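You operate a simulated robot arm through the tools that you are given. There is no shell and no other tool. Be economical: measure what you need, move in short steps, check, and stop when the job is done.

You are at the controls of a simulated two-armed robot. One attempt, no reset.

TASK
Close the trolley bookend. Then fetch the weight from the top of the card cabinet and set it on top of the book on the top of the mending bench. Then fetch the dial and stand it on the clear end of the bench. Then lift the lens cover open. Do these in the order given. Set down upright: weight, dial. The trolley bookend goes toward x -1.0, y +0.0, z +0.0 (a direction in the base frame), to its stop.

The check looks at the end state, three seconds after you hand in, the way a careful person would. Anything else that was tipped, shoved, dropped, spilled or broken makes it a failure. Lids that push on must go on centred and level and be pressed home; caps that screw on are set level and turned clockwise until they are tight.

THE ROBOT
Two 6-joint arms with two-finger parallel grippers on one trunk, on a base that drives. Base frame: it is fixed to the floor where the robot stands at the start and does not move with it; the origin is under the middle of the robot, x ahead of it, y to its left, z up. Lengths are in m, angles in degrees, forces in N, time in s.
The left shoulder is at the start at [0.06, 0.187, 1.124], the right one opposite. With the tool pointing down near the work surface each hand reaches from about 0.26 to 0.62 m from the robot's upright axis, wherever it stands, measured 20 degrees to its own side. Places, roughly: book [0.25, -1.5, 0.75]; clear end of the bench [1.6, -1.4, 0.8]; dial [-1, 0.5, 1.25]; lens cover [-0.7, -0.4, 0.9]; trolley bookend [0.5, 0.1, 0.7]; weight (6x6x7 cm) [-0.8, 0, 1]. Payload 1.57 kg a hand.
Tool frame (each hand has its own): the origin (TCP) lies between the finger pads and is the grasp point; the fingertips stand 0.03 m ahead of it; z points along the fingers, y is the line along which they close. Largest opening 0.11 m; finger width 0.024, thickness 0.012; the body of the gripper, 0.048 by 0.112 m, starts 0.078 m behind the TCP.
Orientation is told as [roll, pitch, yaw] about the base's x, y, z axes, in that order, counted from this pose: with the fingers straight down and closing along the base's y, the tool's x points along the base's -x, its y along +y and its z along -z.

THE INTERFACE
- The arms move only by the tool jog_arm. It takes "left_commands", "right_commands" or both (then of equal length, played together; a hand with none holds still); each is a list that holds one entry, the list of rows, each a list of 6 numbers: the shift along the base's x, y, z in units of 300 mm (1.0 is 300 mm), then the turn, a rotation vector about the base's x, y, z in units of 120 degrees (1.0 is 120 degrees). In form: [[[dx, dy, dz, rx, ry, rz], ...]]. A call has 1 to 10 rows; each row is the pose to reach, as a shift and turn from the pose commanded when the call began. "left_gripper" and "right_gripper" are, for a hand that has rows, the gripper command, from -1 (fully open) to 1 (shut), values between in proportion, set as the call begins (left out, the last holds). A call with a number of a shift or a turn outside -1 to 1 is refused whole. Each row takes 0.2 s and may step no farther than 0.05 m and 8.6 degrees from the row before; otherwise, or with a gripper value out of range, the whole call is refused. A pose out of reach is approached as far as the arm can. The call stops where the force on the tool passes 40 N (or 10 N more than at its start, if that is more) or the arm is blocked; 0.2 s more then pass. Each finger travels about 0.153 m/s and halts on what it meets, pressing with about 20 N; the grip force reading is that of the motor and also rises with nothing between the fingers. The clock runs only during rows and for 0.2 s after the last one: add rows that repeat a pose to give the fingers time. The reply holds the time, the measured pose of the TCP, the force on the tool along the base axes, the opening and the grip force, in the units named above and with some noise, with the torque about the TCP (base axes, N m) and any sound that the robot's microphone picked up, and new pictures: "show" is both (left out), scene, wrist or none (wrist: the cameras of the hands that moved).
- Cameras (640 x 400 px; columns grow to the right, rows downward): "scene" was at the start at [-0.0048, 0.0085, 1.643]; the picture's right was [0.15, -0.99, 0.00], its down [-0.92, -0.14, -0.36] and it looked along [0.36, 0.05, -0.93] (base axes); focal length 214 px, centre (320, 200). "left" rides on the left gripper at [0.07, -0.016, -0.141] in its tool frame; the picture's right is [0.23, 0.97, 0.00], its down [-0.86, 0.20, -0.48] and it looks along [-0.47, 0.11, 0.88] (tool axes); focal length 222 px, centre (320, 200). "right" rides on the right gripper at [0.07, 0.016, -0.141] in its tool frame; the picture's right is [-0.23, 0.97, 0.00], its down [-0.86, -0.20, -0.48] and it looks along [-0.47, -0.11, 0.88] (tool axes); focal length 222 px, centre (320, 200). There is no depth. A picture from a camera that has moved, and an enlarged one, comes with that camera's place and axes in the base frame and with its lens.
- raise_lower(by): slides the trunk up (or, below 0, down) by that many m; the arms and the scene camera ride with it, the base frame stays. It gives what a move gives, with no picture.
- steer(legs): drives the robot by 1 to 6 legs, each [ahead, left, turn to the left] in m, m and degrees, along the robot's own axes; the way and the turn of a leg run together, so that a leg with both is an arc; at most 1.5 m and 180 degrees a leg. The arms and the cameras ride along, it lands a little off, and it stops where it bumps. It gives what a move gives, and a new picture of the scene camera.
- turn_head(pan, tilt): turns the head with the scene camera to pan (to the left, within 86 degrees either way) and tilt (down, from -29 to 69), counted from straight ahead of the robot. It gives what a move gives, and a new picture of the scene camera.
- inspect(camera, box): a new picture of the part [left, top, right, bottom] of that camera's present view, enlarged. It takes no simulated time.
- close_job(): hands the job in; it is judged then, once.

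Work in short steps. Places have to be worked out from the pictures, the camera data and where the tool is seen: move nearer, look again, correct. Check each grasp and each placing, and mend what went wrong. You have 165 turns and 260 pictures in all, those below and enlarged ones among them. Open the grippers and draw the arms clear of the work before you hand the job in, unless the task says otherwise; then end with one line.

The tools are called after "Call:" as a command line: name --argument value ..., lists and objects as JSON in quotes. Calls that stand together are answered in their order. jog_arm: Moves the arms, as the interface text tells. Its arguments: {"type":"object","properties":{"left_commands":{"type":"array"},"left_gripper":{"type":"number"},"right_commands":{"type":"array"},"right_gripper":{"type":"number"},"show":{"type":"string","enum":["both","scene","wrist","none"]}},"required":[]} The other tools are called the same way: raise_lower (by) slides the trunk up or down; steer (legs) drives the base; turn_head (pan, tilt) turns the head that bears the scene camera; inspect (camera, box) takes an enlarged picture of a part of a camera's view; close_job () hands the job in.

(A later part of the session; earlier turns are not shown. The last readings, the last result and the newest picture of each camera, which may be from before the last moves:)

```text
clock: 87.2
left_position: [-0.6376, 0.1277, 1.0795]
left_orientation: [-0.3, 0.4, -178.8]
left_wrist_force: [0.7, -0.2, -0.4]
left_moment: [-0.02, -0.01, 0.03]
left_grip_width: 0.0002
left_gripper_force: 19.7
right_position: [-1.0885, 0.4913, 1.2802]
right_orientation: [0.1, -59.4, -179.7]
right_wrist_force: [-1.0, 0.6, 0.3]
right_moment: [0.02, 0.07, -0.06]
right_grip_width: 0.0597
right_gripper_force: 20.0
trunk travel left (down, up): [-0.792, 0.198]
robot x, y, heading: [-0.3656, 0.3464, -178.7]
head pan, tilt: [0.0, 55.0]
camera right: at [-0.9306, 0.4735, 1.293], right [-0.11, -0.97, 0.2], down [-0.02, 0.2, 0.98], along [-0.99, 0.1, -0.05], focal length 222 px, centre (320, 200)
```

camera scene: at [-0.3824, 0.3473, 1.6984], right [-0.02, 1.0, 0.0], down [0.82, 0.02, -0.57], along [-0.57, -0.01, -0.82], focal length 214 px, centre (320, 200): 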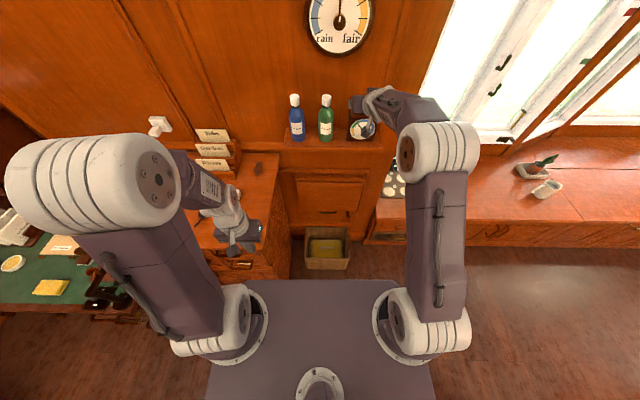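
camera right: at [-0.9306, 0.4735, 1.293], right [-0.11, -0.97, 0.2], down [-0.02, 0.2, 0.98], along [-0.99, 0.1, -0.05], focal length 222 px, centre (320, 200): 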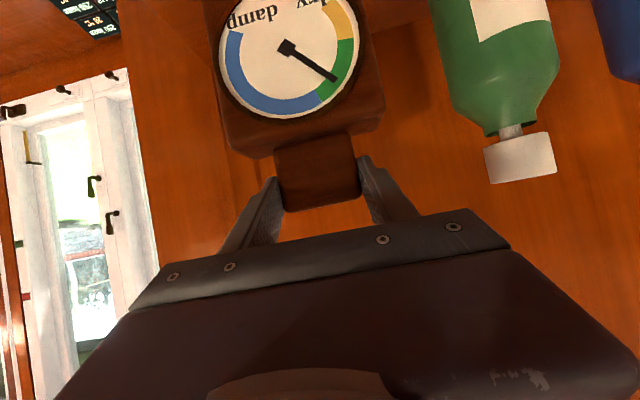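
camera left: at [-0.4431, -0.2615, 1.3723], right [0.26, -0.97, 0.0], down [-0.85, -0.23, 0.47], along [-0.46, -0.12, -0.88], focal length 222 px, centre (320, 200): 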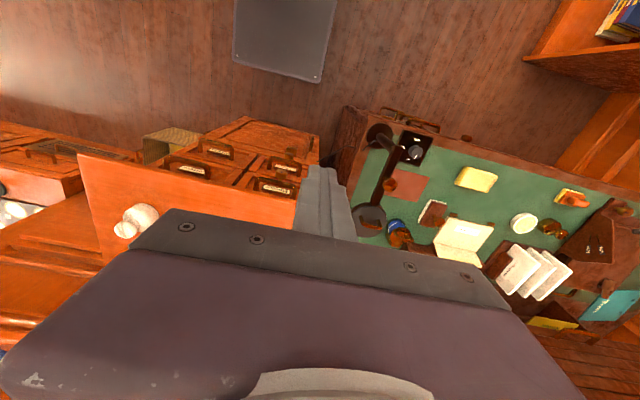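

The tab is gripped at 0.060 m. I lift 2.5 cm and draw back from the wall.

Call:
jog_arm --right_commands '[[[0, 0, 0.03, 0, 0, 0], [0, 0, 0.06, 0, 0, 0], [0.02, 0, 0.09, 0, 0, 0], [0.1, 0, 0.11, 0, 0, 0], [0.2, 0, 0.13, 0, 0, 0], [0.3, 0, 0.15, 0, 0, 0], [0.4, 0, 0.15, 0, 0, 0]]]'

Call:
inspect --camera "scene" --box '[270, 60, 430, 180]'

```text
clock: 88.8
left_position: [-0.6356, 0.1273, 1.0806]
left_orientation: [-0.3, 0.5, -178.8]
left_wrist_force: [-0.7, 0.1, 0.9]
left_moment: [0.0, 0.03, -0.01]
left_grip_width: 0.0001
left_gripper_force: 19.8
right_position: [-0.9668, 0.488, 1.3255]
right_orientation: [0.1, -59.5, -179.8]
right_wrist_force: [-0.2, -0.5, -2.2]
right_moment: [0.0, -0.01, 0.02]
right_grip_width: 0.0598
right_gripper_force: 20.4
trunk travel left (down, up): [-0.792, 0.198]
robot x, y, heading: [-0.3678, 0.3488, -179.1]
head pan, tilt: [0.0, 55.0]
camera scene: at [-0.3798, 0.3474, 1.6984], right [-0.02, 1.0, 0.0], down [0.82, 0.02, -0.57], along [-0.57, -0.01, -0.82], focal length 214 px, centre (320, 200)
camera right: at [-0.8085, 0.471, 1.3384], right [-0.11, -0.97, 0.2], down [-0.02, 0.2, 0.98], along [-0.99, 0.1, -0.04], focal length 222 px, centre (320, 200)
```

scene: 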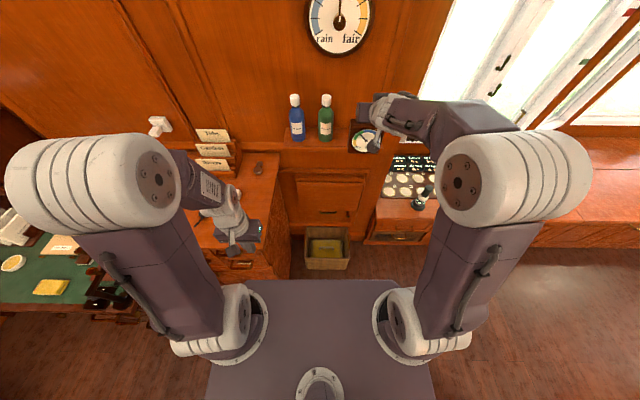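
right: 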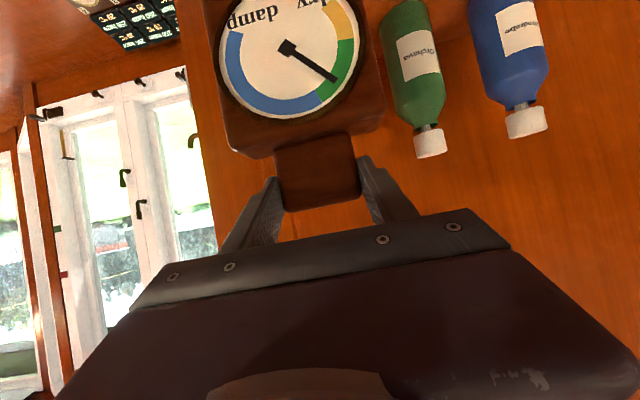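

```text
3.33 times, centred on (350, 120) of scene
camera zoom: at [-0.3798, 0.3474, 1.6984], right [-0.02, 1.0, 0.0], down [0.82, 0.02, -0.57], along [-0.57, -0.01, -0.82], focal length 715 px, centre (220, 467)
```

zoom: 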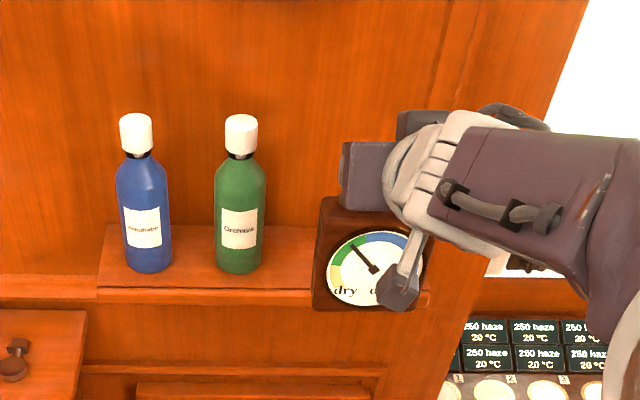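

The dial is held steadily. I raise the trunk for clearance and drive back, turning toward the mending bench's +x end.

Call:
raise_lower --by 0.15

Call:
steer --legs '[[0, 0.4, 0], [0.0, 0.0, 0.0], [-0.3, 0, 0], [0, 0, 90]]'

```text
clock: 90.5
left_position: [-0.6373, 0.1283, 1.2316]
left_orientation: [-0.3, 0.4, -178.8]
left_wrist_force: [-0.7, -0.1, 1.2]
left_moment: [0.0, -0.01, -0.03]
left_grip_width: 0.0003
left_gripper_force: 20.1
right_position: [-0.9692, 0.4894, 1.4746]
right_orientation: [0.1, -59.4, -179.8]
right_wrist_force: [0.1, 0.0, -2.0]
right_moment: [-0.03, -0.02, 0.0]
right_grip_width: 0.0598
right_gripper_force: 19.6
trunk travel left (down, up): [-0.942, 0.048]
robot x, y, heading: [-0.3718, 0.3464, -178.9]
head pan, tilt: [0.0, 55.0]
```

```text
clock: 98.7
left_position: [0.1475, -0.3215, 1.2304]
left_orientation: [-0.3, 0.3, -90.2]
left_wrist_force: [-0.8, 0.8, 0.0]
left_moment: [0.0, 0.02, 0.01]
left_grip_width: 0.0001
left_gripper_force: 20.1
right_position: [-0.2218, -0.6447, 1.4757]
right_orientation: [0.1, -59.4, -91.1]
right_wrist_force: [-0.1, 0.5, -1.0]
right_moment: [0.03, -0.02, -0.02]
right_grip_width: 0.0598
right_gripper_force: 20.0
trunk travel left (down, up): [-0.942, 0.048]
robot x, y, heading: [-0.0655, -0.0527, -90.1]
head pan, tilt: [0.0, 55.0]
camera scene: at [-0.0659, -0.0606, 1.8484], right [-1.0, 0.01, 0.0], down [0.0, 0.82, -0.57], along [0.0, -0.57, -0.82], focal length 214 px, centre (320, 200)
```

scene: 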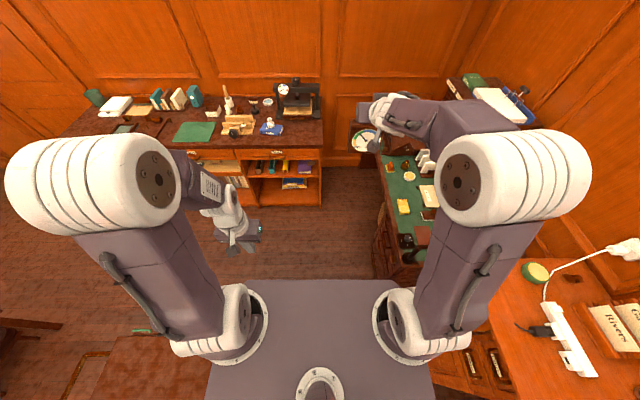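

The weight still stands on the book. I drive on to look at the bench's other end.

Call:
steer --legs '[[0.5, 0, 0], [0, 1.2, 0]]'

Call:
turn_head --pan 15 --tilt 45

```text
clock: 107.3
left_position: [1.3469, -0.8193, 1.23]
left_orientation: [-0.1, 0.5, -89.9]
left_wrist_force: [-0.6, -0.9, 0.3]
left_moment: [-0.02, -0.01, 0.02]
left_grip_width: 0.0
left_gripper_force: 19.6
right_position: [0.9798, -1.1457, 1.4742]
right_orientation: [0.1, -59.3, -91.0]
right_wrist_force: [0.0, 0.5, -1.9]
right_moment: [-0.04, -0.02, 0.0]
right_grip_width: 0.0599
right_gripper_force: 20.3
trunk travel left (down, up): [-0.942, 0.048]
robot x, y, heading: [1.1304, -0.5492, -89.9]
head pan, tilt: [0.0, 55.0]
camera scene: at [1.1314, -0.5601, 1.8484], right [-1.0, 0.0, 0.0], down [0.0, 0.82, -0.57], along [0.0, -0.57, -0.82], focal length 214 px, centre (320, 200)
```

scene: 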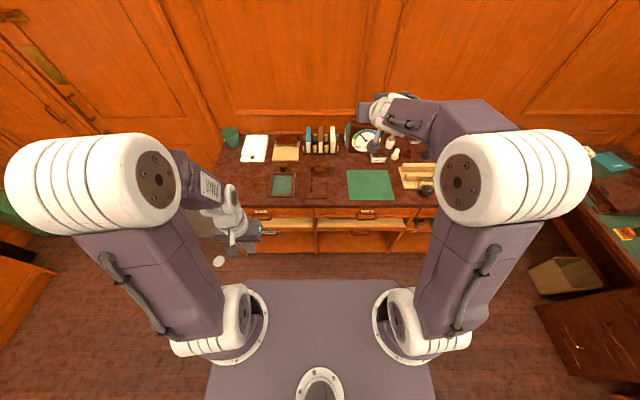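

```text
clock: 108.1
left_position: [1.3485, -0.8193, 1.2305]
left_orientation: [-0.3, 0.4, -89.8]
left_wrist_force: [0.0, 0.7, 0.4]
left_moment: [0.03, 0.01, -0.01]
left_grip_width: 0.0
left_gripper_force: 20.3
right_position: [0.9803, -1.1445, 1.475]
right_orientation: [-0.1, -59.4, -90.9]
right_wrist_force: [-0.3, 0.0, -1.3]
right_moment: [-0.01, -0.03, 0.01]
right_grip_width: 0.0597
right_gripper_force: 20.3
trunk travel left (down, up): [-0.942, 0.048]
robot x, y, heading: [1.1313, -0.5469, -90.0]
head pan, tilt: [15.0, 45.0]
camera scene: at [1.1539, -0.5665, 1.8618], right [-0.97, -0.26, 0.0], down [-0.18, 0.68, -0.71], along [0.18, -0.68, -0.71], focal length 214 px, centre (320, 200)
```

scene: 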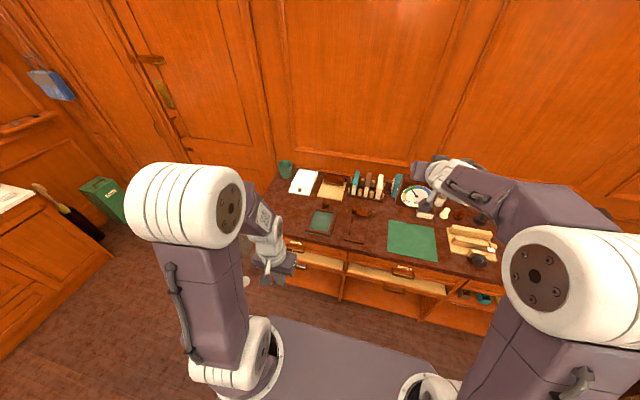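

The clear corner is at the bench's +x front, near (1.62, −1.39). I shift left 0.62 m and zoom in there.

Call:
steer --legs '[[0, 0.62, 0]]'

Call:
turn_head --pan 0 --tilt 50

Call:
inspect --camera "scene" --box '[240, 100, 480, 250]'

```text
clock: 111.6
left_position: [1.9656, -0.823, 1.2305]
left_orientation: [-0.2, 0.4, -90.1]
left_wrist_force: [0.8, -0.1, 0.3]
left_moment: [0.01, -0.02, -0.01]
left_grip_width: 0.0003
left_gripper_force: 19.9
right_position: [1.5976, -1.1462, 1.4738]
right_orientation: [0.3, -59.4, -91.3]
right_wrist_force: [-0.2, 0.2, -1.8]
right_moment: [-0.01, 0.04, 0.0]
right_grip_width: 0.0595
right_gripper_force: 19.7
trunk travel left (down, up): [-0.942, 0.048]
robot x, y, heading: [1.7542, -0.5466, -90.2]
head pan, tilt: [15.0, 45.0]
camera scene: at [1.7726, -0.5678, 1.8618], right [-0.97, -0.26, 0.0], down [-0.18, 0.68, -0.71], along [0.18, -0.68, -0.71], focal length 214 px, centre (320, 200)
```

scene: 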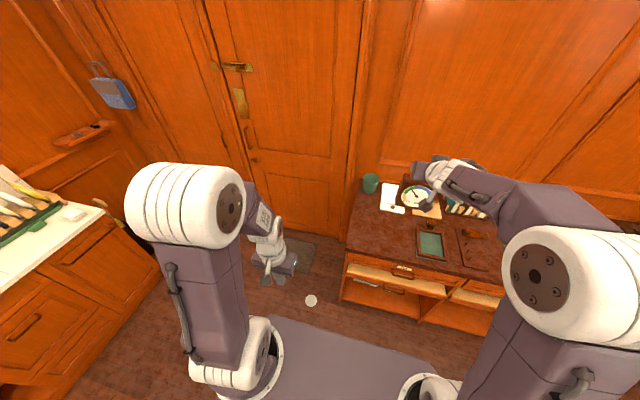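

```text
clock: 112.4
left_position: [1.9679, -0.8228, 1.2304]
left_orientation: [-0.3, 0.4, -90.1]
left_wrist_force: [0.1, 1.0, -0.1]
left_moment: [-0.01, -0.01, 0.02]
left_grip_width: 0.0
left_gripper_force: 20.0
right_position: [1.6004, -1.1454, 1.4753]
right_orientation: [0.1, -59.3, -91.1]
right_wrist_force: [0.1, -1.1, -1.8]
right_moment: [-0.01, -0.01, 0.03]
right_grip_width: 0.0596
right_gripper_force: 20.1
trunk travel left (down, up): [-0.942, 0.048]
robot x, y, heading: [1.7552, -0.5482, -90.0]
head pan, tilt: [0.0, 50.0]
camera scene: at [1.7541, -0.5662, 1.8549], right [-1.0, 0.0, 0.0], down [0.0, 0.77, -0.64], along [0.0, -0.64, -0.77], focal length 214 px, centre (320, 200)
```

scene: 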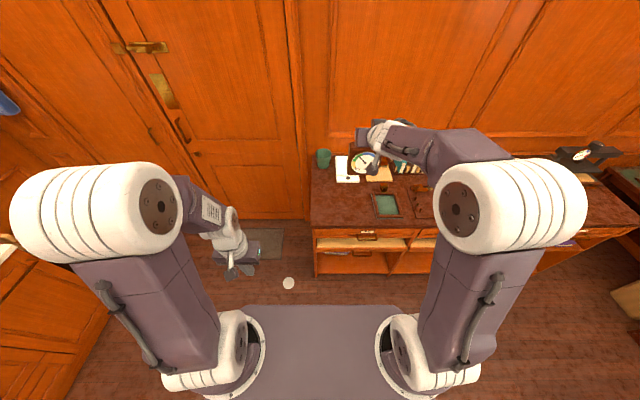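

```text
2.67 times, centred on (360, 175) of scene
camera zoom: at [1.7541, -0.5662, 1.8549], right [-1.0, 0.0, 0.0], down [0.0, 0.77, -0.64], along [0.0, -0.64, -0.77], focal length 572 px, centre (213, 267)
```

zoom: 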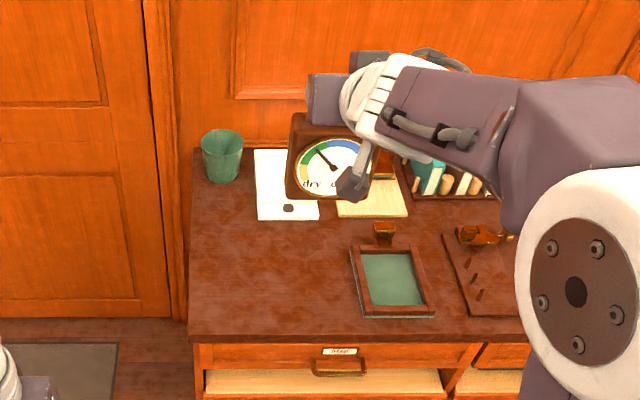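

The clear area spans about x 1.45–1.79, y −1.22 to −1.55, so I aim for the centre (1.62, −1.39). I drive up to it, then lower the trunk.

Call:
steer --legs '[[0.245, 0.02, 0]]'

Call:
raise_lower --by -0.4

Call:
inspect --camera "scene" --box '[240, 60, 500, 260]'

Call:
inspect --camera "right" --box '[0, 0, 640, 400]'

```text
clock: 114.2
left_position: [1.9857, -1.0598, 1.2318]
left_orientation: [-0.2, 0.2, -90.3]
left_wrist_force: [0.6, 0.6, 0.5]
left_moment: [-0.04, 0.01, 0.02]
left_grip_width: 0.0
left_gripper_force: 20.1
right_position: [1.6164, -1.3817, 1.477]
right_orientation: [0.1, -59.5, -91.4]
right_wrist_force: [-0.7, 0.2, -0.9]
right_moment: [-0.01, -0.02, 0.01]
right_grip_width: 0.0596
right_gripper_force: 19.6
trunk travel left (down, up): [-0.942, 0.048]
robot x, y, heading: [1.7723, -0.7908, -90.4]
head pan, tilt: [0.0, 50.0]
camera scene: at [1.7724, -0.8013, 1.855], right [-1.0, 0.01, 0.0], down [0.01, 0.76, -0.65], along [0.0, -0.65, -0.76], focal length 214 px, centre (320, 200)
```

scene: 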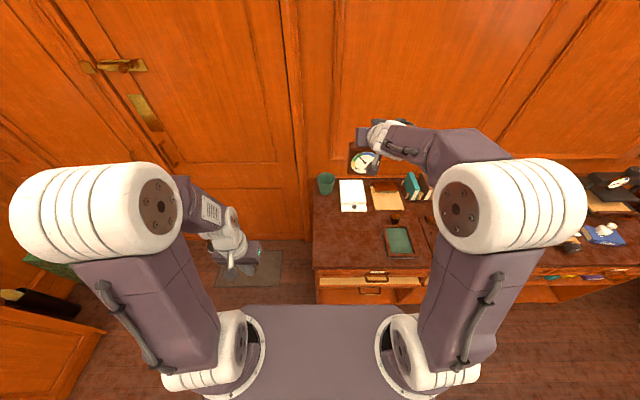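

```text
clock: 118.0
left_position: [1.9857, -1.0633, 0.8318]
left_orientation: [-0.3, 0.4, -90.3]
left_wrist_force: [0.0, -0.3, -0.1]
left_moment: [0.01, -0.01, 0.03]
left_grip_width: 0.0
left_gripper_force: 20.0
right_position: [1.6152, -1.3866, 1.0765]
right_orientation: [0.0, -59.4, -91.3]
right_wrist_force: [0.1, -0.4, -0.5]
right_moment: [-0.04, -0.04, 0.02]
right_grip_width: 0.0598
right_gripper_force: 20.3
trunk travel left (down, up): [-0.542, 0.448]
robot x, y, heading: [1.7741, -0.7892, -90.3]
head pan, tilt: [0.0, 50.0]
```

```text
2.00 times, centred on (370, 160) of scene
camera zoom: at [1.7729, -0.8075, 1.4549], right [-1.0, 0.01, 0.0], down [0.01, 0.77, -0.64], along [0.0, -0.64, -0.77], focal length 429 px, centre (220, 280)
```

zoom: 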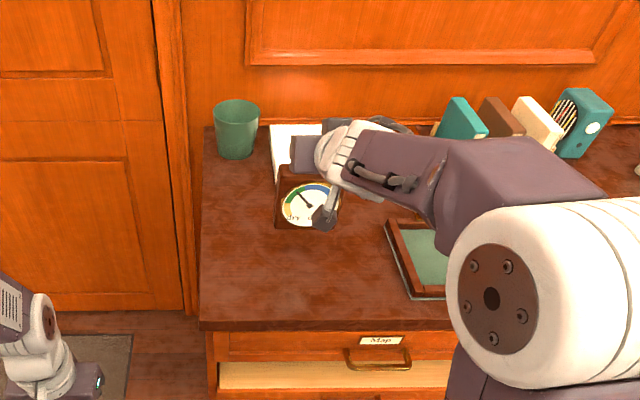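

```text
1.00 times, centred on (320, 200) of right (not enlarged: the box is as wide or as high as the picture)
camera zoom: at [1.6374, -1.2311, 1.0878], right [0.97, -0.14, 0.2], down [-0.2, -0.02, 0.98], along [-0.13, -0.99, -0.05], focal length 222 px, centre (320, 200)
```

zoom: 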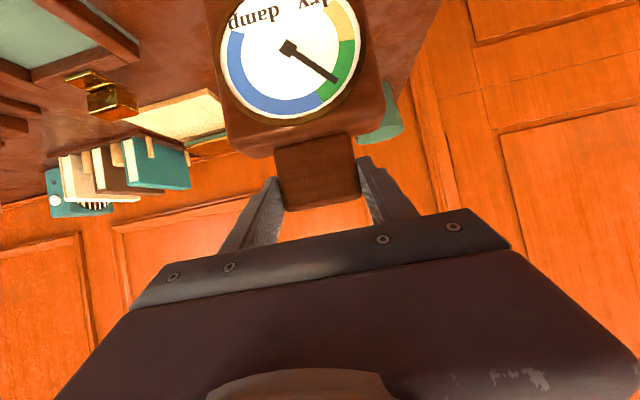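

The dial hangs about 10 cm above the clear patch. I lower the trunk 7 cm more and then probe downward with the arm.

Call:
raise_lower --by -0.07

Call:
jog_arm --right_commands '[[[0, 0, -0.03, 0, 0, 0], [0, 0, -0.05, 0, 0, 0]]]'

Call:
inspect --camera "scene" --box '[300, 100, 420, 200]'

```text
clock: 119.1
left_position: [1.9868, -1.0638, 0.761]
left_orientation: [-0.3, 0.5, -90.3]
left_wrist_force: [0.2, -0.6, -0.1]
left_moment: [0.03, 0.01, 0.01]
left_grip_width: 0.0
left_gripper_force: 20.1
right_position: [1.6158, -1.3861, 1.0078]
right_orientation: [0.1, -59.7, -91.4]
right_wrist_force: [-1.1, -3.4, 11.0]
right_moment: [-0.34, 0.0, 0.04]
right_grip_width: 0.0597
right_gripper_force: 19.8
trunk travel left (down, up): [-0.472, 0.518]
robot x, y, heading: [1.776, -0.7918, -90.2]
head pan, tilt: [0.0, 50.0]
```

```text
clock: 119.7
left_position: [1.9872, -1.062, 0.7613]
left_orientation: [-0.3, 0.4, -90.3]
left_wrist_force: [-0.8, -0.2, -0.4]
left_moment: [-0.01, 0.0, -0.03]
left_grip_width: 0.0001
left_gripper_force: 19.9
right_position: [1.6168, -1.3828, 0.9932]
right_orientation: [0.0, -59.6, -91.3]
right_wrist_force: [0.6, 0.9, 20.8]
right_moment: [-0.61, 0.04, 0.05]
right_grip_width: 0.0599
right_gripper_force: 19.7
trunk travel left (down, up): [-0.472, 0.518]
robot x, y, heading: [1.7739, -0.7911, -90.6]
head pan, tilt: [0.0, 50.0]
camera scene: at [1.774, -0.8038, 1.385], right [-1.0, 0.01, 0.0], down [0.01, 0.76, -0.64], along [-0.01, -0.64, -0.76], focal length 214 px, centre (320, 200)
camera right: at [1.6382, -1.2282, 1.0053], right [0.97, -0.14, 0.2], down [-0.2, -0.01, 0.98], along [-0.13, -0.99, -0.04], focal length 222 px, centre (320, 200)
```

scene: 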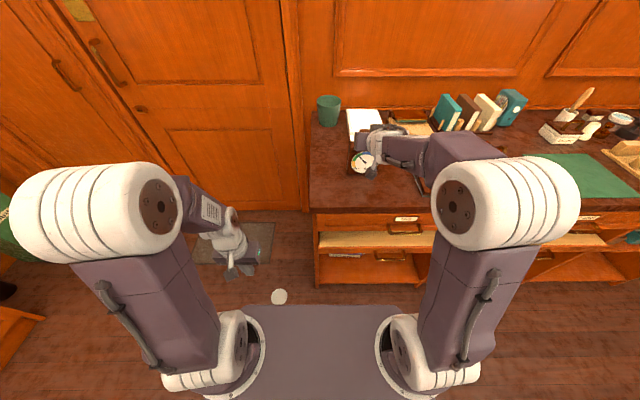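
right: 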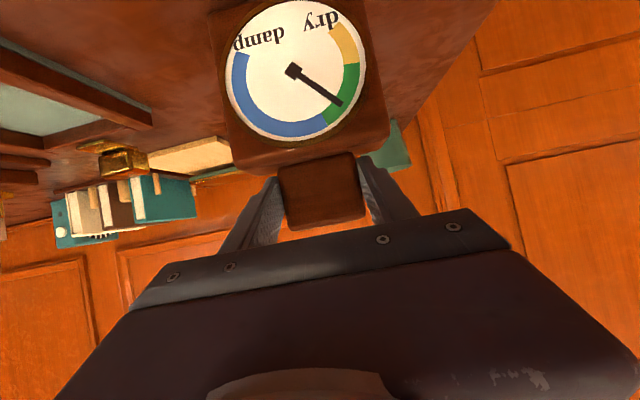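

```text
4.00 times, centred on (360, 150) of scene
camera zoom: at [1.774, -0.8038, 1.385], right [-1.0, 0.01, 0.0], down [0.01, 0.76, -0.64], along [-0.01, -0.64, -0.76], focal length 858 px, centre (160, 400)
```

zoom: 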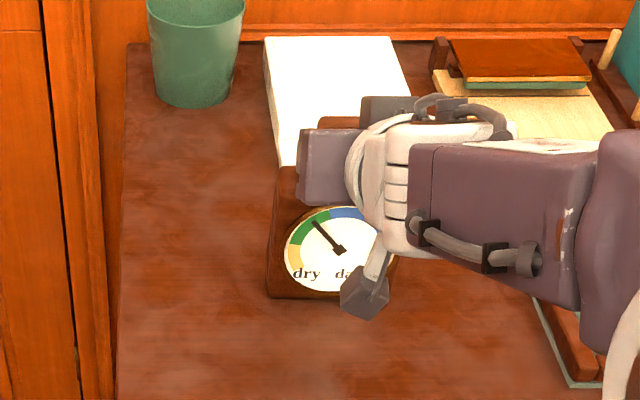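

The dial has met the bench and pushed up a little in the grip (about 20 N). I relieve the load gently before opening.

Call:
jog_arm --right_commands '[[[0, 0, 0.005, 0, 0, 0], [0, 0, 0.01, 0, 0, 0]]]' --show "none"

```text
clock: 120.3
left_position: [1.9862, -1.0624, 0.7608]
left_orientation: [-0.2, 0.3, -90.3]
left_wrist_force: [0.2, 0.9, 0.4]
left_moment: [-0.02, 0.0, 0.02]
left_grip_width: 0.0
left_gripper_force: 19.5
right_position: [1.6164, -1.3832, 0.9937]
right_orientation: [0.0, -59.3, -91.3]
right_wrist_force: [0.2, 3.3, 9.2]
right_moment: [0.14, 0.05, -0.01]
right_grip_width: 0.0598
right_gripper_force: 20.3
trunk travel left (down, up): [-0.472, 0.518]
robot x, y, heading: [1.7739, -0.788, -90.2]
head pan, tilt: [0.0, 50.0]
```

Call:
jog_arm --right_commands '[[[0, 0, 0.004, 0, 0, 0], [0, 0, 0.007, 0, 0, 0]]]' --show "wrist"

Call:
inspect --camera "scene" --box '[320, 130, 400, 190]'

```text
clock: 120.9
left_position: [1.9853, -1.064, 0.7606]
left_orientation: [-0.3, 0.5, -90.3]
left_wrist_force: [0.0, 0.4, -0.3]
left_moment: [-0.04, 0.0, -0.02]
left_grip_width: 0.0
left_gripper_force: 19.8
right_position: [1.6157, -1.387, 0.994]
right_orientation: [0.0, -59.3, -91.4]
right_wrist_force: [0.1, -0.6, -1.6]
right_moment: [0.01, -0.03, 0.0]
right_grip_width: 0.0598
right_gripper_force: 20.1
trunk travel left (down, up): [-0.472, 0.518]
robot x, y, heading: [1.7712, -0.7882, -90.2]
head pan, tilt: [0.0, 50.0]
camera right: at [1.6372, -1.2313, 1.0075], right [0.97, -0.14, 0.2], down [-0.2, -0.02, 0.98], along [-0.13, -0.99, -0.05], focal length 222 px, centre (320, 200)
```

right: 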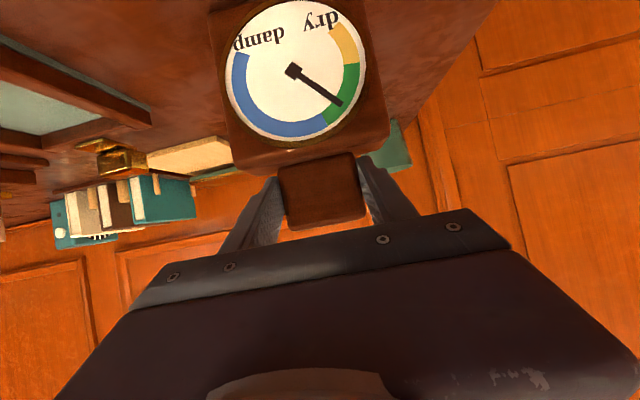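

```text
6.67 times, centred on (360, 160) of scene
camera zoom: at [1.7728, -0.8079, 1.3847], right [-1.0, 0.01, 0.0], down [0.01, 0.77, -0.64], along [0.0, -0.64, -0.77], focal length 1430 px, centre (53, 467)
```

zoom: 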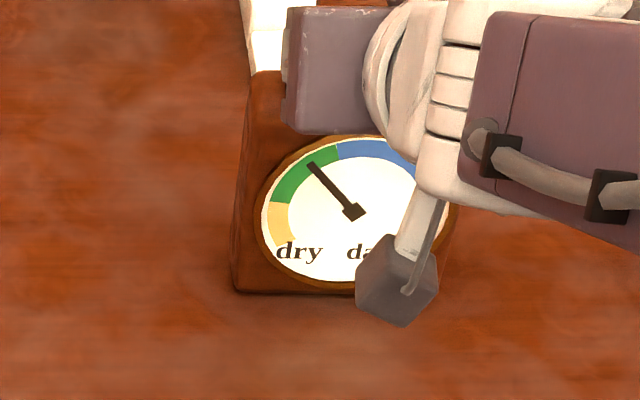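

The load is unloaded within about 1 mm of the surface. I open the grip.

Call:
jog_arm --right_commands '[[[0, 0, -0.002, 0, 0, 0], [0, 0, -0.002, 0, 0, 0], [0, 0, -0.002, 0, 0, 0]]]' --right_gripper -0.6 --show "both"

```text
clock: 121.7
left_position: [1.9857, -1.0641, 0.7606]
left_orientation: [-0.3, 0.4, -90.3]
left_wrist_force: [0.3, 0.3, -0.2]
left_moment: [-0.03, -0.01, 0.03]
left_grip_width: 0.0002
left_gripper_force: 20.1
right_position: [1.6155, -1.3868, 0.9945]
right_orientation: [0.1, -59.3, -91.3]
right_wrist_force: [0.3, 0.0, -0.5]
right_moment: [0.0, 0.0, -0.01]
right_grip_width: 0.0879
right_gripper_force: 0.1
trunk travel left (down, up): [-0.472, 0.518]
robot x, y, heading: [1.773, -0.7902, -90.5]
head pan, tilt: [0.0, 50.0]
camera scene: at [1.773, -0.8073, 1.3849], right [-1.0, 0.01, 0.0], down [0.01, 0.77, -0.64], along [0.0, -0.64, -0.77], focal length 214 px, centre (320, 200)
camera right: at [1.6374, -1.231, 1.0079], right [0.97, -0.14, 0.2], down [-0.2, -0.02, 0.98], along [-0.13, -0.99, -0.05], focal length 222 px, centre (320, 200)
```

scene: 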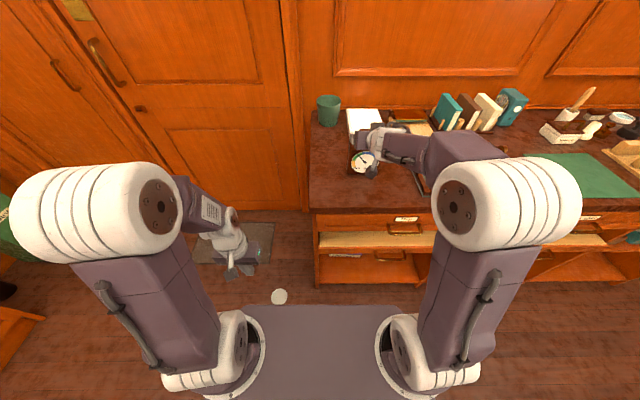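
right: 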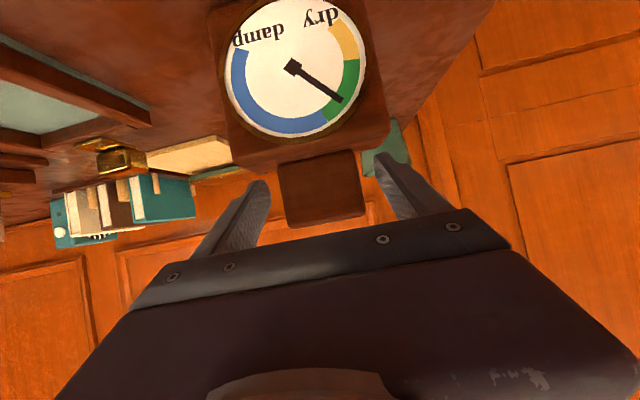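

It stands by itself. I back the hand out along the tool axis, clear of the tab.

Call:
jog_arm --right_commands '[[[0, 0.03, 0.03, 0, 0, 0], [0, 0.1, 0.08, 0, 0, 0], [0, 0.2, 0.14, 0, 0, 0], [0, 0.32, 0.2, 0, 0, 0], [0, 0.45, 0.27, 0, 0, 0], [0, 0.55, 0.35, 0, 0, 0]]]'

Call:
inspect --camera "scene" --box '[300, 80, 440, 220]'

```text
clock: 123.1
left_position: [1.9858, -1.065, 0.7598]
left_orientation: [-0.4, 0.5, -90.3]
left_wrist_force: [0.1, -0.1, -0.2]
left_moment: [0.0, 0.02, 0.01]
left_grip_width: 0.0002
left_gripper_force: 20.1
right_position: [1.6257, -1.2523, 1.1004]
right_orientation: [-0.1, -59.3, -91.3]
right_wrist_force: [0.9, -0.4, -0.7]
right_moment: [0.01, 0.01, -0.01]
right_grip_width: 0.0879
right_gripper_force: 0.1
right hand out of reach, approached as far as the arm can: row 6
trunk travel left (down, up): [-0.472, 0.518]
robot x, y, heading: [1.777, -0.7906, -90.4]
head pan, tilt: [0.0, 50.0]
camera scene: at [1.7735, -0.8082, 1.3849], right [-1.0, 0.01, 0.0], down [0.01, 0.77, -0.64], along [-0.01, -0.64, -0.77], focal length 214 px, centre (320, 200)
camera right: at [1.6466, -1.0965, 1.1133], right [0.97, -0.14, 0.2], down [-0.2, -0.02, 0.98], along [-0.13, -0.99, -0.05], focal length 222 px, centre (320, 200)
```

scene: 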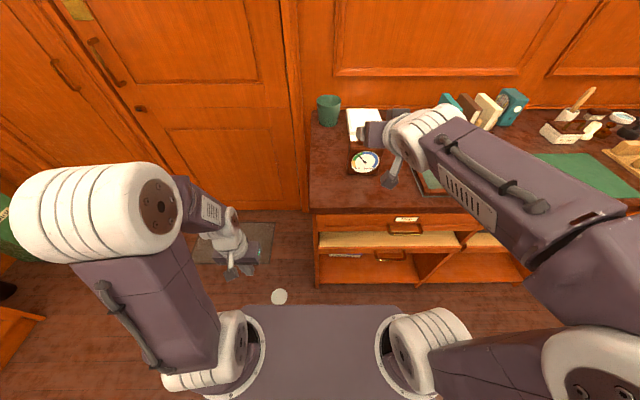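
right: 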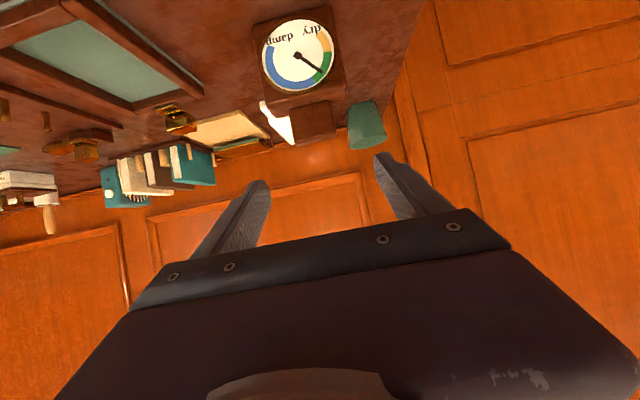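

```text
2.86 times, centred on (370, 150) of scene
camera zoom: at [1.7735, -0.8082, 1.3849], right [-1.0, 0.01, 0.0], down [0.01, 0.77, -0.64], along [-0.01, -0.64, -0.77], focal length 613 px, centre (177, 343)
```

zoom: 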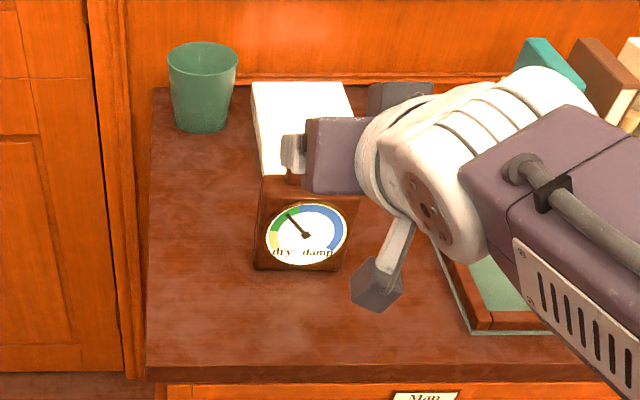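

The dial stands upright on the clear end. I raise the trunk, bring the right hand back to pointing down, and return to the lens at the desk.

Call:
raise_lower --by 0.47

Call:
jog_arm --right_commands '[[[0, 0, 0, 0.0625, 0, 0], [0, 0, 0, 0.125, 0, 0], [0, 0, 0, 0.1875, 0, 0], [0, 0, 0, 0.25, 0, 0], [0, 0, 0, 0.3125, 0, 0], [0, 0, 0, 0.375, 0, 0], [0, 0, 0, 0.4375, 0, 0], [0, 0, 0, 0.495, 0, 0]]]' --show "scene"

```text
refused: 0.47 is not a number from -0.4 to 0.4
```

```text
clock: 124.9
left_position: [1.9856, -1.0632, 0.7604]
left_orientation: [-0.3, 0.3, -90.3]
left_wrist_force: [-0.5, 0.7, 0.4]
left_moment: [-0.03, -0.02, 0.0]
left_grip_width: 0.0001
left_gripper_force: 20.2
right_position: [1.6219, -1.2306, 1.0699]
right_orientation: [-1.1, 0.0, -90.7]
right_wrist_force: [0.2, 0.5, -0.4]
right_moment: [0.01, 0.01, 0.01]
right_grip_width: 0.088
right_gripper_force: 0.1
right hand out of reach, approached as far as the arm can: row 7, 8
trunk travel left (down, up): [-0.472, 0.518]
robot x, y, heading: [1.7777, -0.7905, -90.5]
head pan, tilt: [0.0, 50.0]
camera scene: at [1.7729, -0.8068, 1.3849], right [-1.0, 0.01, 0.0], down [0.01, 0.77, -0.64], along [0.0, -0.64, -0.77], focal length 214 px, centre (320, 200)
```

scene: 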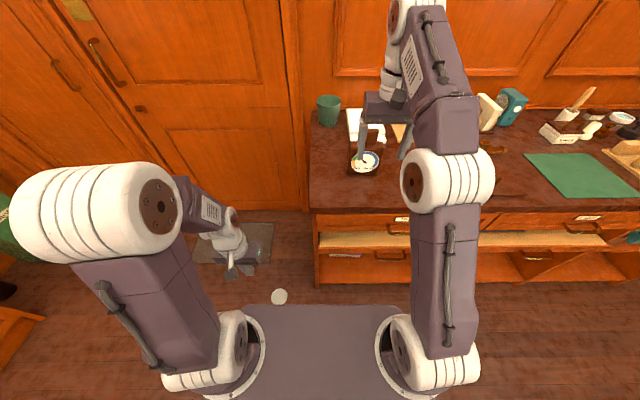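

The raise was refused (limit 0.4), so the turn was made low, but no contact showed. I raise now and check the dial.

Call:
raise_lower --by 0.4

Call:
inspect --camera "scene" --box '[260, 100, 500, 280]'

Call:
inspect --camera "right" --box '[0, 0, 640, 400]'

```text
clock: 128.7
left_position: [1.9861, -1.0638, 1.1607]
left_orientation: [-0.2, 0.4, -90.3]
left_wrist_force: [-0.5, 0.2, 0.4]
left_moment: [0.02, -0.01, -0.02]
left_grip_width: 0.0
left_gripper_force: 20.3
right_position: [1.6215, -1.2312, 1.4699]
right_orientation: [-1.1, -0.2, -90.7]
right_wrist_force: [-1.1, -0.3, -0.2]
right_moment: [0.01, 0.01, 0.03]
right_grip_width: 0.0882
right_gripper_force: 0.1
trunk travel left (down, up): [-0.872, 0.118]
robot x, y, heading: [1.7759, -0.7929, -90.2]
head pan, tilt: [0.0, 50.0]
```

```text
2.22 times, centred on (380, 190) of scene
camera zoom: at [1.773, -0.8074, 1.7849], right [-1.0, 0.01, 0.0], down [0.01, 0.77, -0.64], along [0.0, -0.64, -0.77], focal length 477 px, centre (187, 222)
```

zoom: 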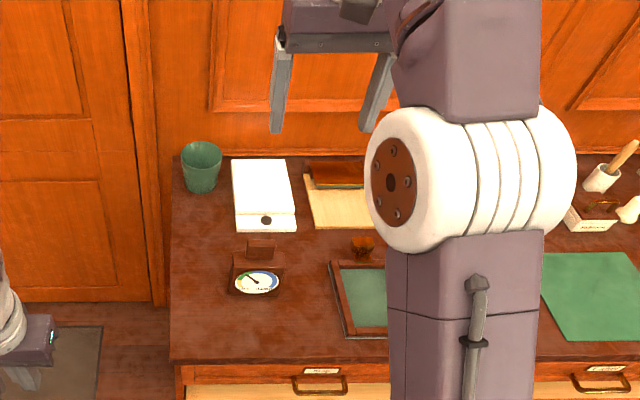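

```text
1.00 times, centred on (320, 200) of right (not enlarged: the box is as wide or as high as the picture)
camera zoom: at [1.6425, -1.1626, 1.6115], right [0.97, -0.24, -0.02], down [-0.2, -0.85, 0.49], along [-0.13, -0.47, -0.87], focal length 222 px, centre (320, 200)
```

zoom: 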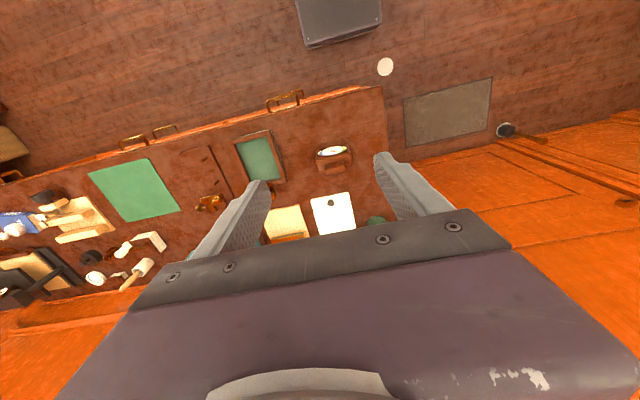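

The dial stands upright. I drive back toward the desk for the lens cover.

Call:
steer --legs '[[-0.24, 0, 0], [0, -1.5, 0], [0, -0.35, 0], [-0.5, 0, 0]]'

Call:
turn_head --pan -35 --tilt 50

```text
clock: 141.9
left_position: [0.1375, -0.3294, 1.1612]
left_orientation: [-0.3, 0.6, -89.4]
left_wrist_force: [0.4, 0.0, 0.3]
left_moment: [-0.01, -0.01, 0.02]
left_grip_width: 0.0
left_gripper_force: 19.8
right_position: [-0.2249, -0.5043, 1.4688]
right_orientation: [-1.1, -0.1, -89.7]
right_wrist_force: [-0.3, 0.9, 0.7]
right_moment: [-0.02, 0.01, 0.02]
right_grip_width: 0.0879
right_gripper_force: 0.0
trunk travel left (down, up): [-0.872, 0.118]
robot x, y, heading: [-0.0781, -0.0584, -89.7]
head pan, tilt: [0.0, 50.0]
camera scene: at [-0.0795, -0.078, 1.7849], right [-1.0, -0.01, 0.0], down [-0.01, 0.77, -0.64], along [0.01, -0.64, -0.77], focal length 214 px, centre (320, 200)
```

scene: 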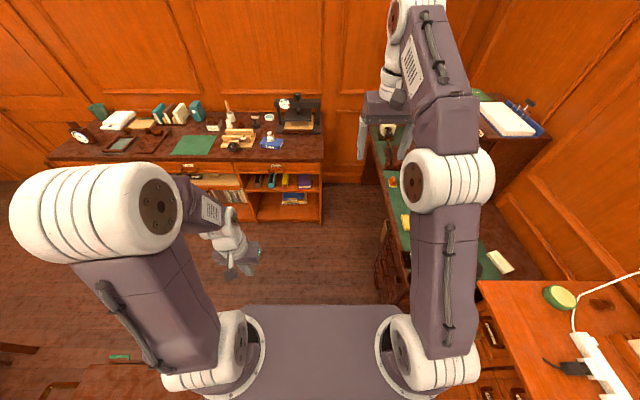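

```text
clock: 142.9
left_position: [0.1372, -0.3282, 1.1601]
left_orientation: [-0.3, 0.4, -89.5]
left_wrist_force: [-0.2, -0.6, 0.2]
left_moment: [-0.01, -0.02, -0.02]
left_grip_width: 0.0001
left_gripper_force: 19.5
right_position: [-0.2248, -0.5018, 1.4703]
right_orientation: [-1.2, -0.2, -89.6]
right_wrist_force: [-0.3, 0.3, -0.4]
right_moment: [0.02, -0.03, -0.01]
right_grip_width: 0.0881
right_gripper_force: 0.1
trunk travel left (down, up): [-0.872, 0.118]
robot x, y, heading: [-0.0814, -0.0602, -89.3]
head pan, tilt: [-35.0, 50.0]
camera scene: at [-0.1238, -0.0617, 1.7849], right [-0.82, 0.57, 0.0], down [0.43, 0.63, -0.64], along [-0.36, -0.53, -0.77], focal length 214 px, centre (320, 200)
```

scene: 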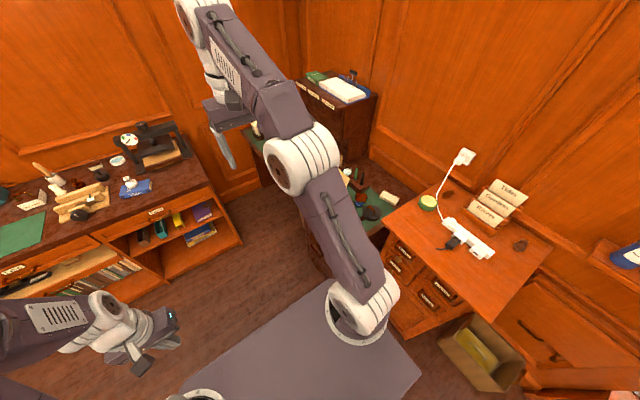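

I shift right alongside the desk's end so the right wrist camera can look over the lens.

Call:
steer --legs '[[0, -0.28, 0]]'

Call:
jog_arm --right_commands '[[[-0.1, 0.05, -0.03, 0, 0, 0], [-0.2, 0.1, -0.06, 0, 0, 0], [-0.3, 0.15, -0.1, 0, 0, 0]]]'

```text
clock: 144.9
left_position: [-0.1377, -0.3301, 1.1597]
left_orientation: [-0.4, 0.4, -89.1]
left_wrist_force: [0.1, 0.3, 0.4]
left_moment: [-0.01, 0.06, -0.01]
left_grip_width: 0.0
left_gripper_force: 20.2
right_position: [-0.4994, -0.5056, 1.4701]
right_orientation: [-1.3, -0.3, -89.4]
right_wrist_force: [0.2, 0.6, 0.2]
right_moment: [0.0, 0.0, 0.0]
right_grip_width: 0.088
right_gripper_force: 0.1
trunk travel left (down, up): [-0.872, 0.118]
robot x, y, heading: [-0.3596, -0.0607, -89.4]
head pan, tilt: [-35.0, 50.0]
camera scene: at [-0.4001, -0.0651, 1.785], right [-0.83, 0.56, 0.0], down [0.43, 0.63, -0.64], along [-0.36, -0.53, -0.77], focal length 214 px, centre (320, 200)
```

scene: 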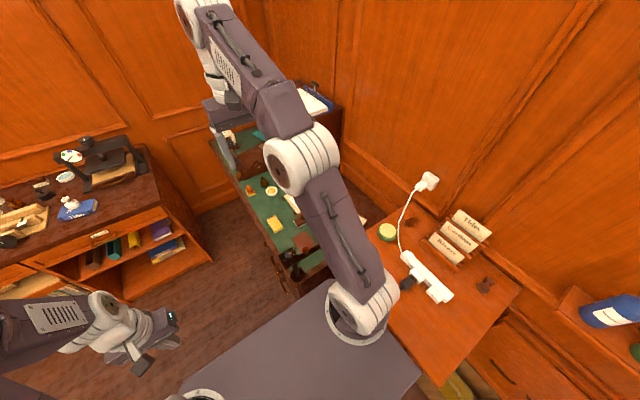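

```text
clock: 145.7
left_position: [-0.1431, -0.3298, 1.1606]
left_orientation: [-0.1, 0.4, -89.2]
left_wrist_force: [0.8, 0.9, 0.3]
left_moment: [-0.01, 0.03, 0.0]
left_grip_width: 0.0002
left_gripper_force: 20.2
right_position: [-0.591, -0.4599, 1.4397]
right_orientation: [-0.9, -0.2, -89.5]
right_wrist_force: [0.3, -0.2, -0.4]
right_moment: [0.02, -0.03, 0.0]
right_grip_width: 0.0879
right_gripper_force: 0.1
trunk travel left (down, up): [-0.872, 0.118]
robot x, y, heading: [-0.3592, -0.0651, -89.1]
head pan, tilt: [-35.0, 50.0]
camera scene: at [-0.4053, -0.0649, 1.7848], right [-0.83, 0.56, 0.0], down [0.43, 0.63, -0.64], along [-0.36, -0.53, -0.77], focal length 214 px, centre (320, 200)
camera right: at [-0.5736, -0.3911, 1.5814], right [0.98, -0.22, -0.02], down [-0.18, -0.86, 0.49], along [-0.12, -0.47, -0.87], focal length 222 px, centre (320, 200)
```

scene: 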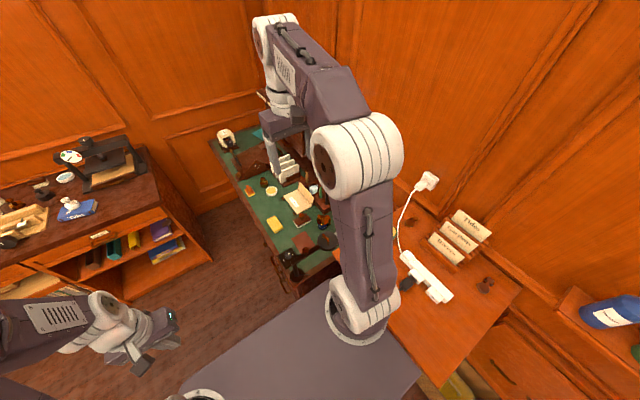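
right: 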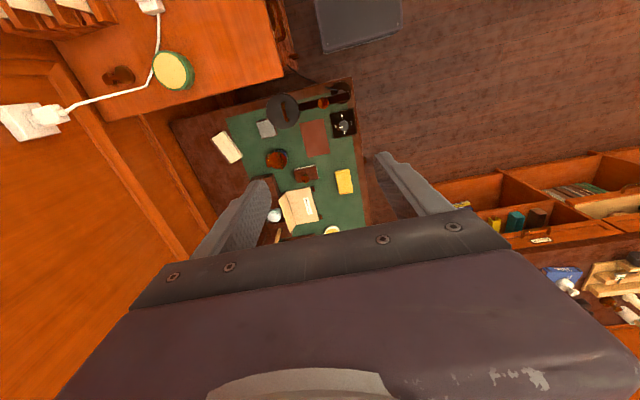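

Call:
inspect --camera "right" --box '[220, 70, 380, 170]'

Call:
inspect --camera "scene" --box '[260, 190, 360, 290]'

```text
4.00 times, centred on (300, 120) of right
camera zoom: at [-0.5736, -0.3911, 1.5814], right [0.98, -0.22, -0.02], down [-0.18, -0.86, 0.49], along [-0.12, -0.47, -0.87], focal length 888 px, centre (400, 520)
```

zoom: 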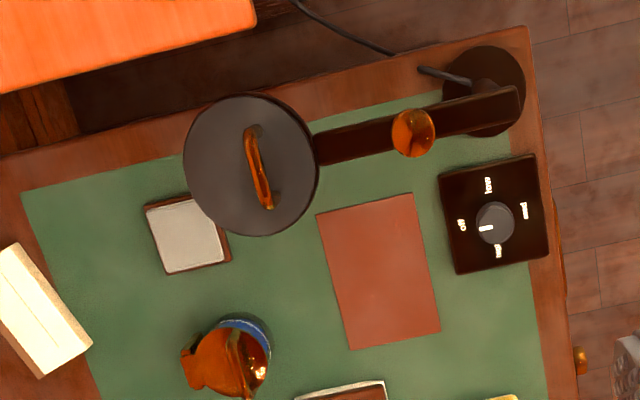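

```text
4.00 times, centred on (310, 240) of scene
camera zoom: at [-0.4053, -0.0649, 1.7848], right [-0.83, 0.56, 0.0], down [0.43, 0.63, -0.64], along [-0.36, -0.53, -0.77], focal length 858 px, centre (360, 40)
```

zoom: 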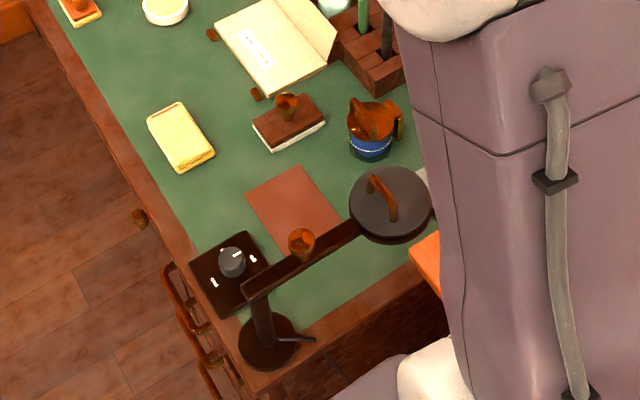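

The lens cover is a disc about 10 cm across centred at (−0.707, −0.447, 0.91), with a bar handle along y. I lower the wrist camera to find its hinge.

Call:
jog_arm --right_commands '[[[-0.05, 0, -0.12, 0, 0, 0], [-0.1, 0, -0.25, 0, 0, 0], [-0.15, 0, -0.38, 0, 0, 0], [-0.2, 0, -0.5, 0, 0, 0], [-0.25, 0, -0.62, 0, 0, 0], [-0.28, 0, -0.75, 0, 0, 0], [-0.3, 0.0, -0.85, 0, 0, 0]]]'

Call:
inspect --camera "right" --box '[220, 40, 460, 190]'

```text
clock: 147.3
left_position: [-0.1413, -0.3299, 1.1603]
left_orientation: [-0.2, 0.5, -89.2]
left_wrist_force: [-0.2, -0.3, -0.6]
left_moment: [0.01, 0.0, 0.02]
left_grip_width: 0.0002
left_gripper_force: 20.4
right_position: [-0.6822, -0.461, 1.1823]
right_orientation: [-1.2, -0.2, -89.5]
right_wrist_force: [0.5, -0.5, -0.9]
right_moment: [0.0, -0.03, -0.01]
right_grip_width: 0.0879
right_gripper_force: 0.0
trunk travel left (down, up): [-0.872, 0.118]
robot x, y, heading: [-0.3591, -0.0632, -89.3]
head pan, tilt: [-35.0, 50.0]
camera scene: at [-0.4039, -0.0661, 1.7849], right [-0.83, 0.56, 0.0], down [0.43, 0.63, -0.64], along [-0.36, -0.53, -0.77], focal length 214 px, centre (320, 200)
camera right: at [-0.6628, -0.3918, 1.3237], right [0.98, -0.22, -0.02], down [-0.18, -0.86, 0.48], along [-0.12, -0.47, -0.87], focal length 222 px, centre (320, 200)
```

scene: 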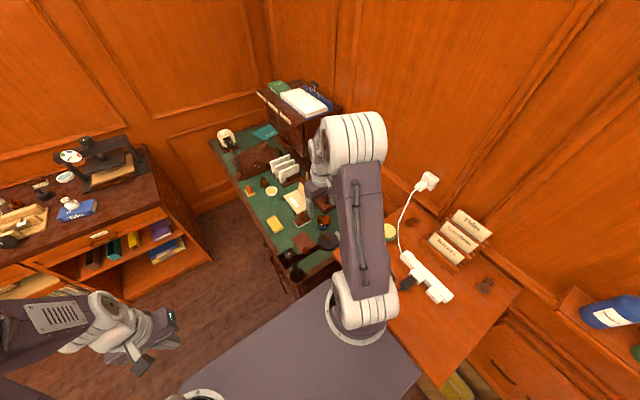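
right: 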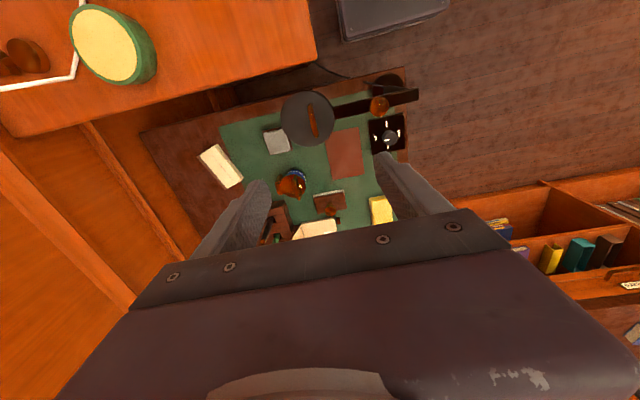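

```text
2.67 times, centred on (340, 115) of right
camera zoom: at [-0.6628, -0.3918, 1.3237], right [0.98, -0.22, -0.02], down [-0.18, -0.86, 0.48], along [-0.12, -0.47, -0.87], focal length 592 px, centre (267, 427)
```

zoom: 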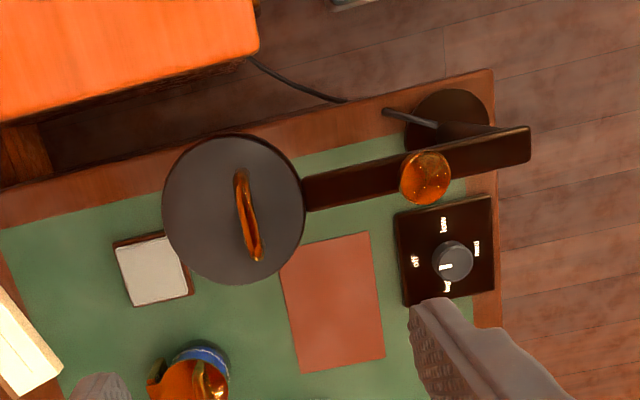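

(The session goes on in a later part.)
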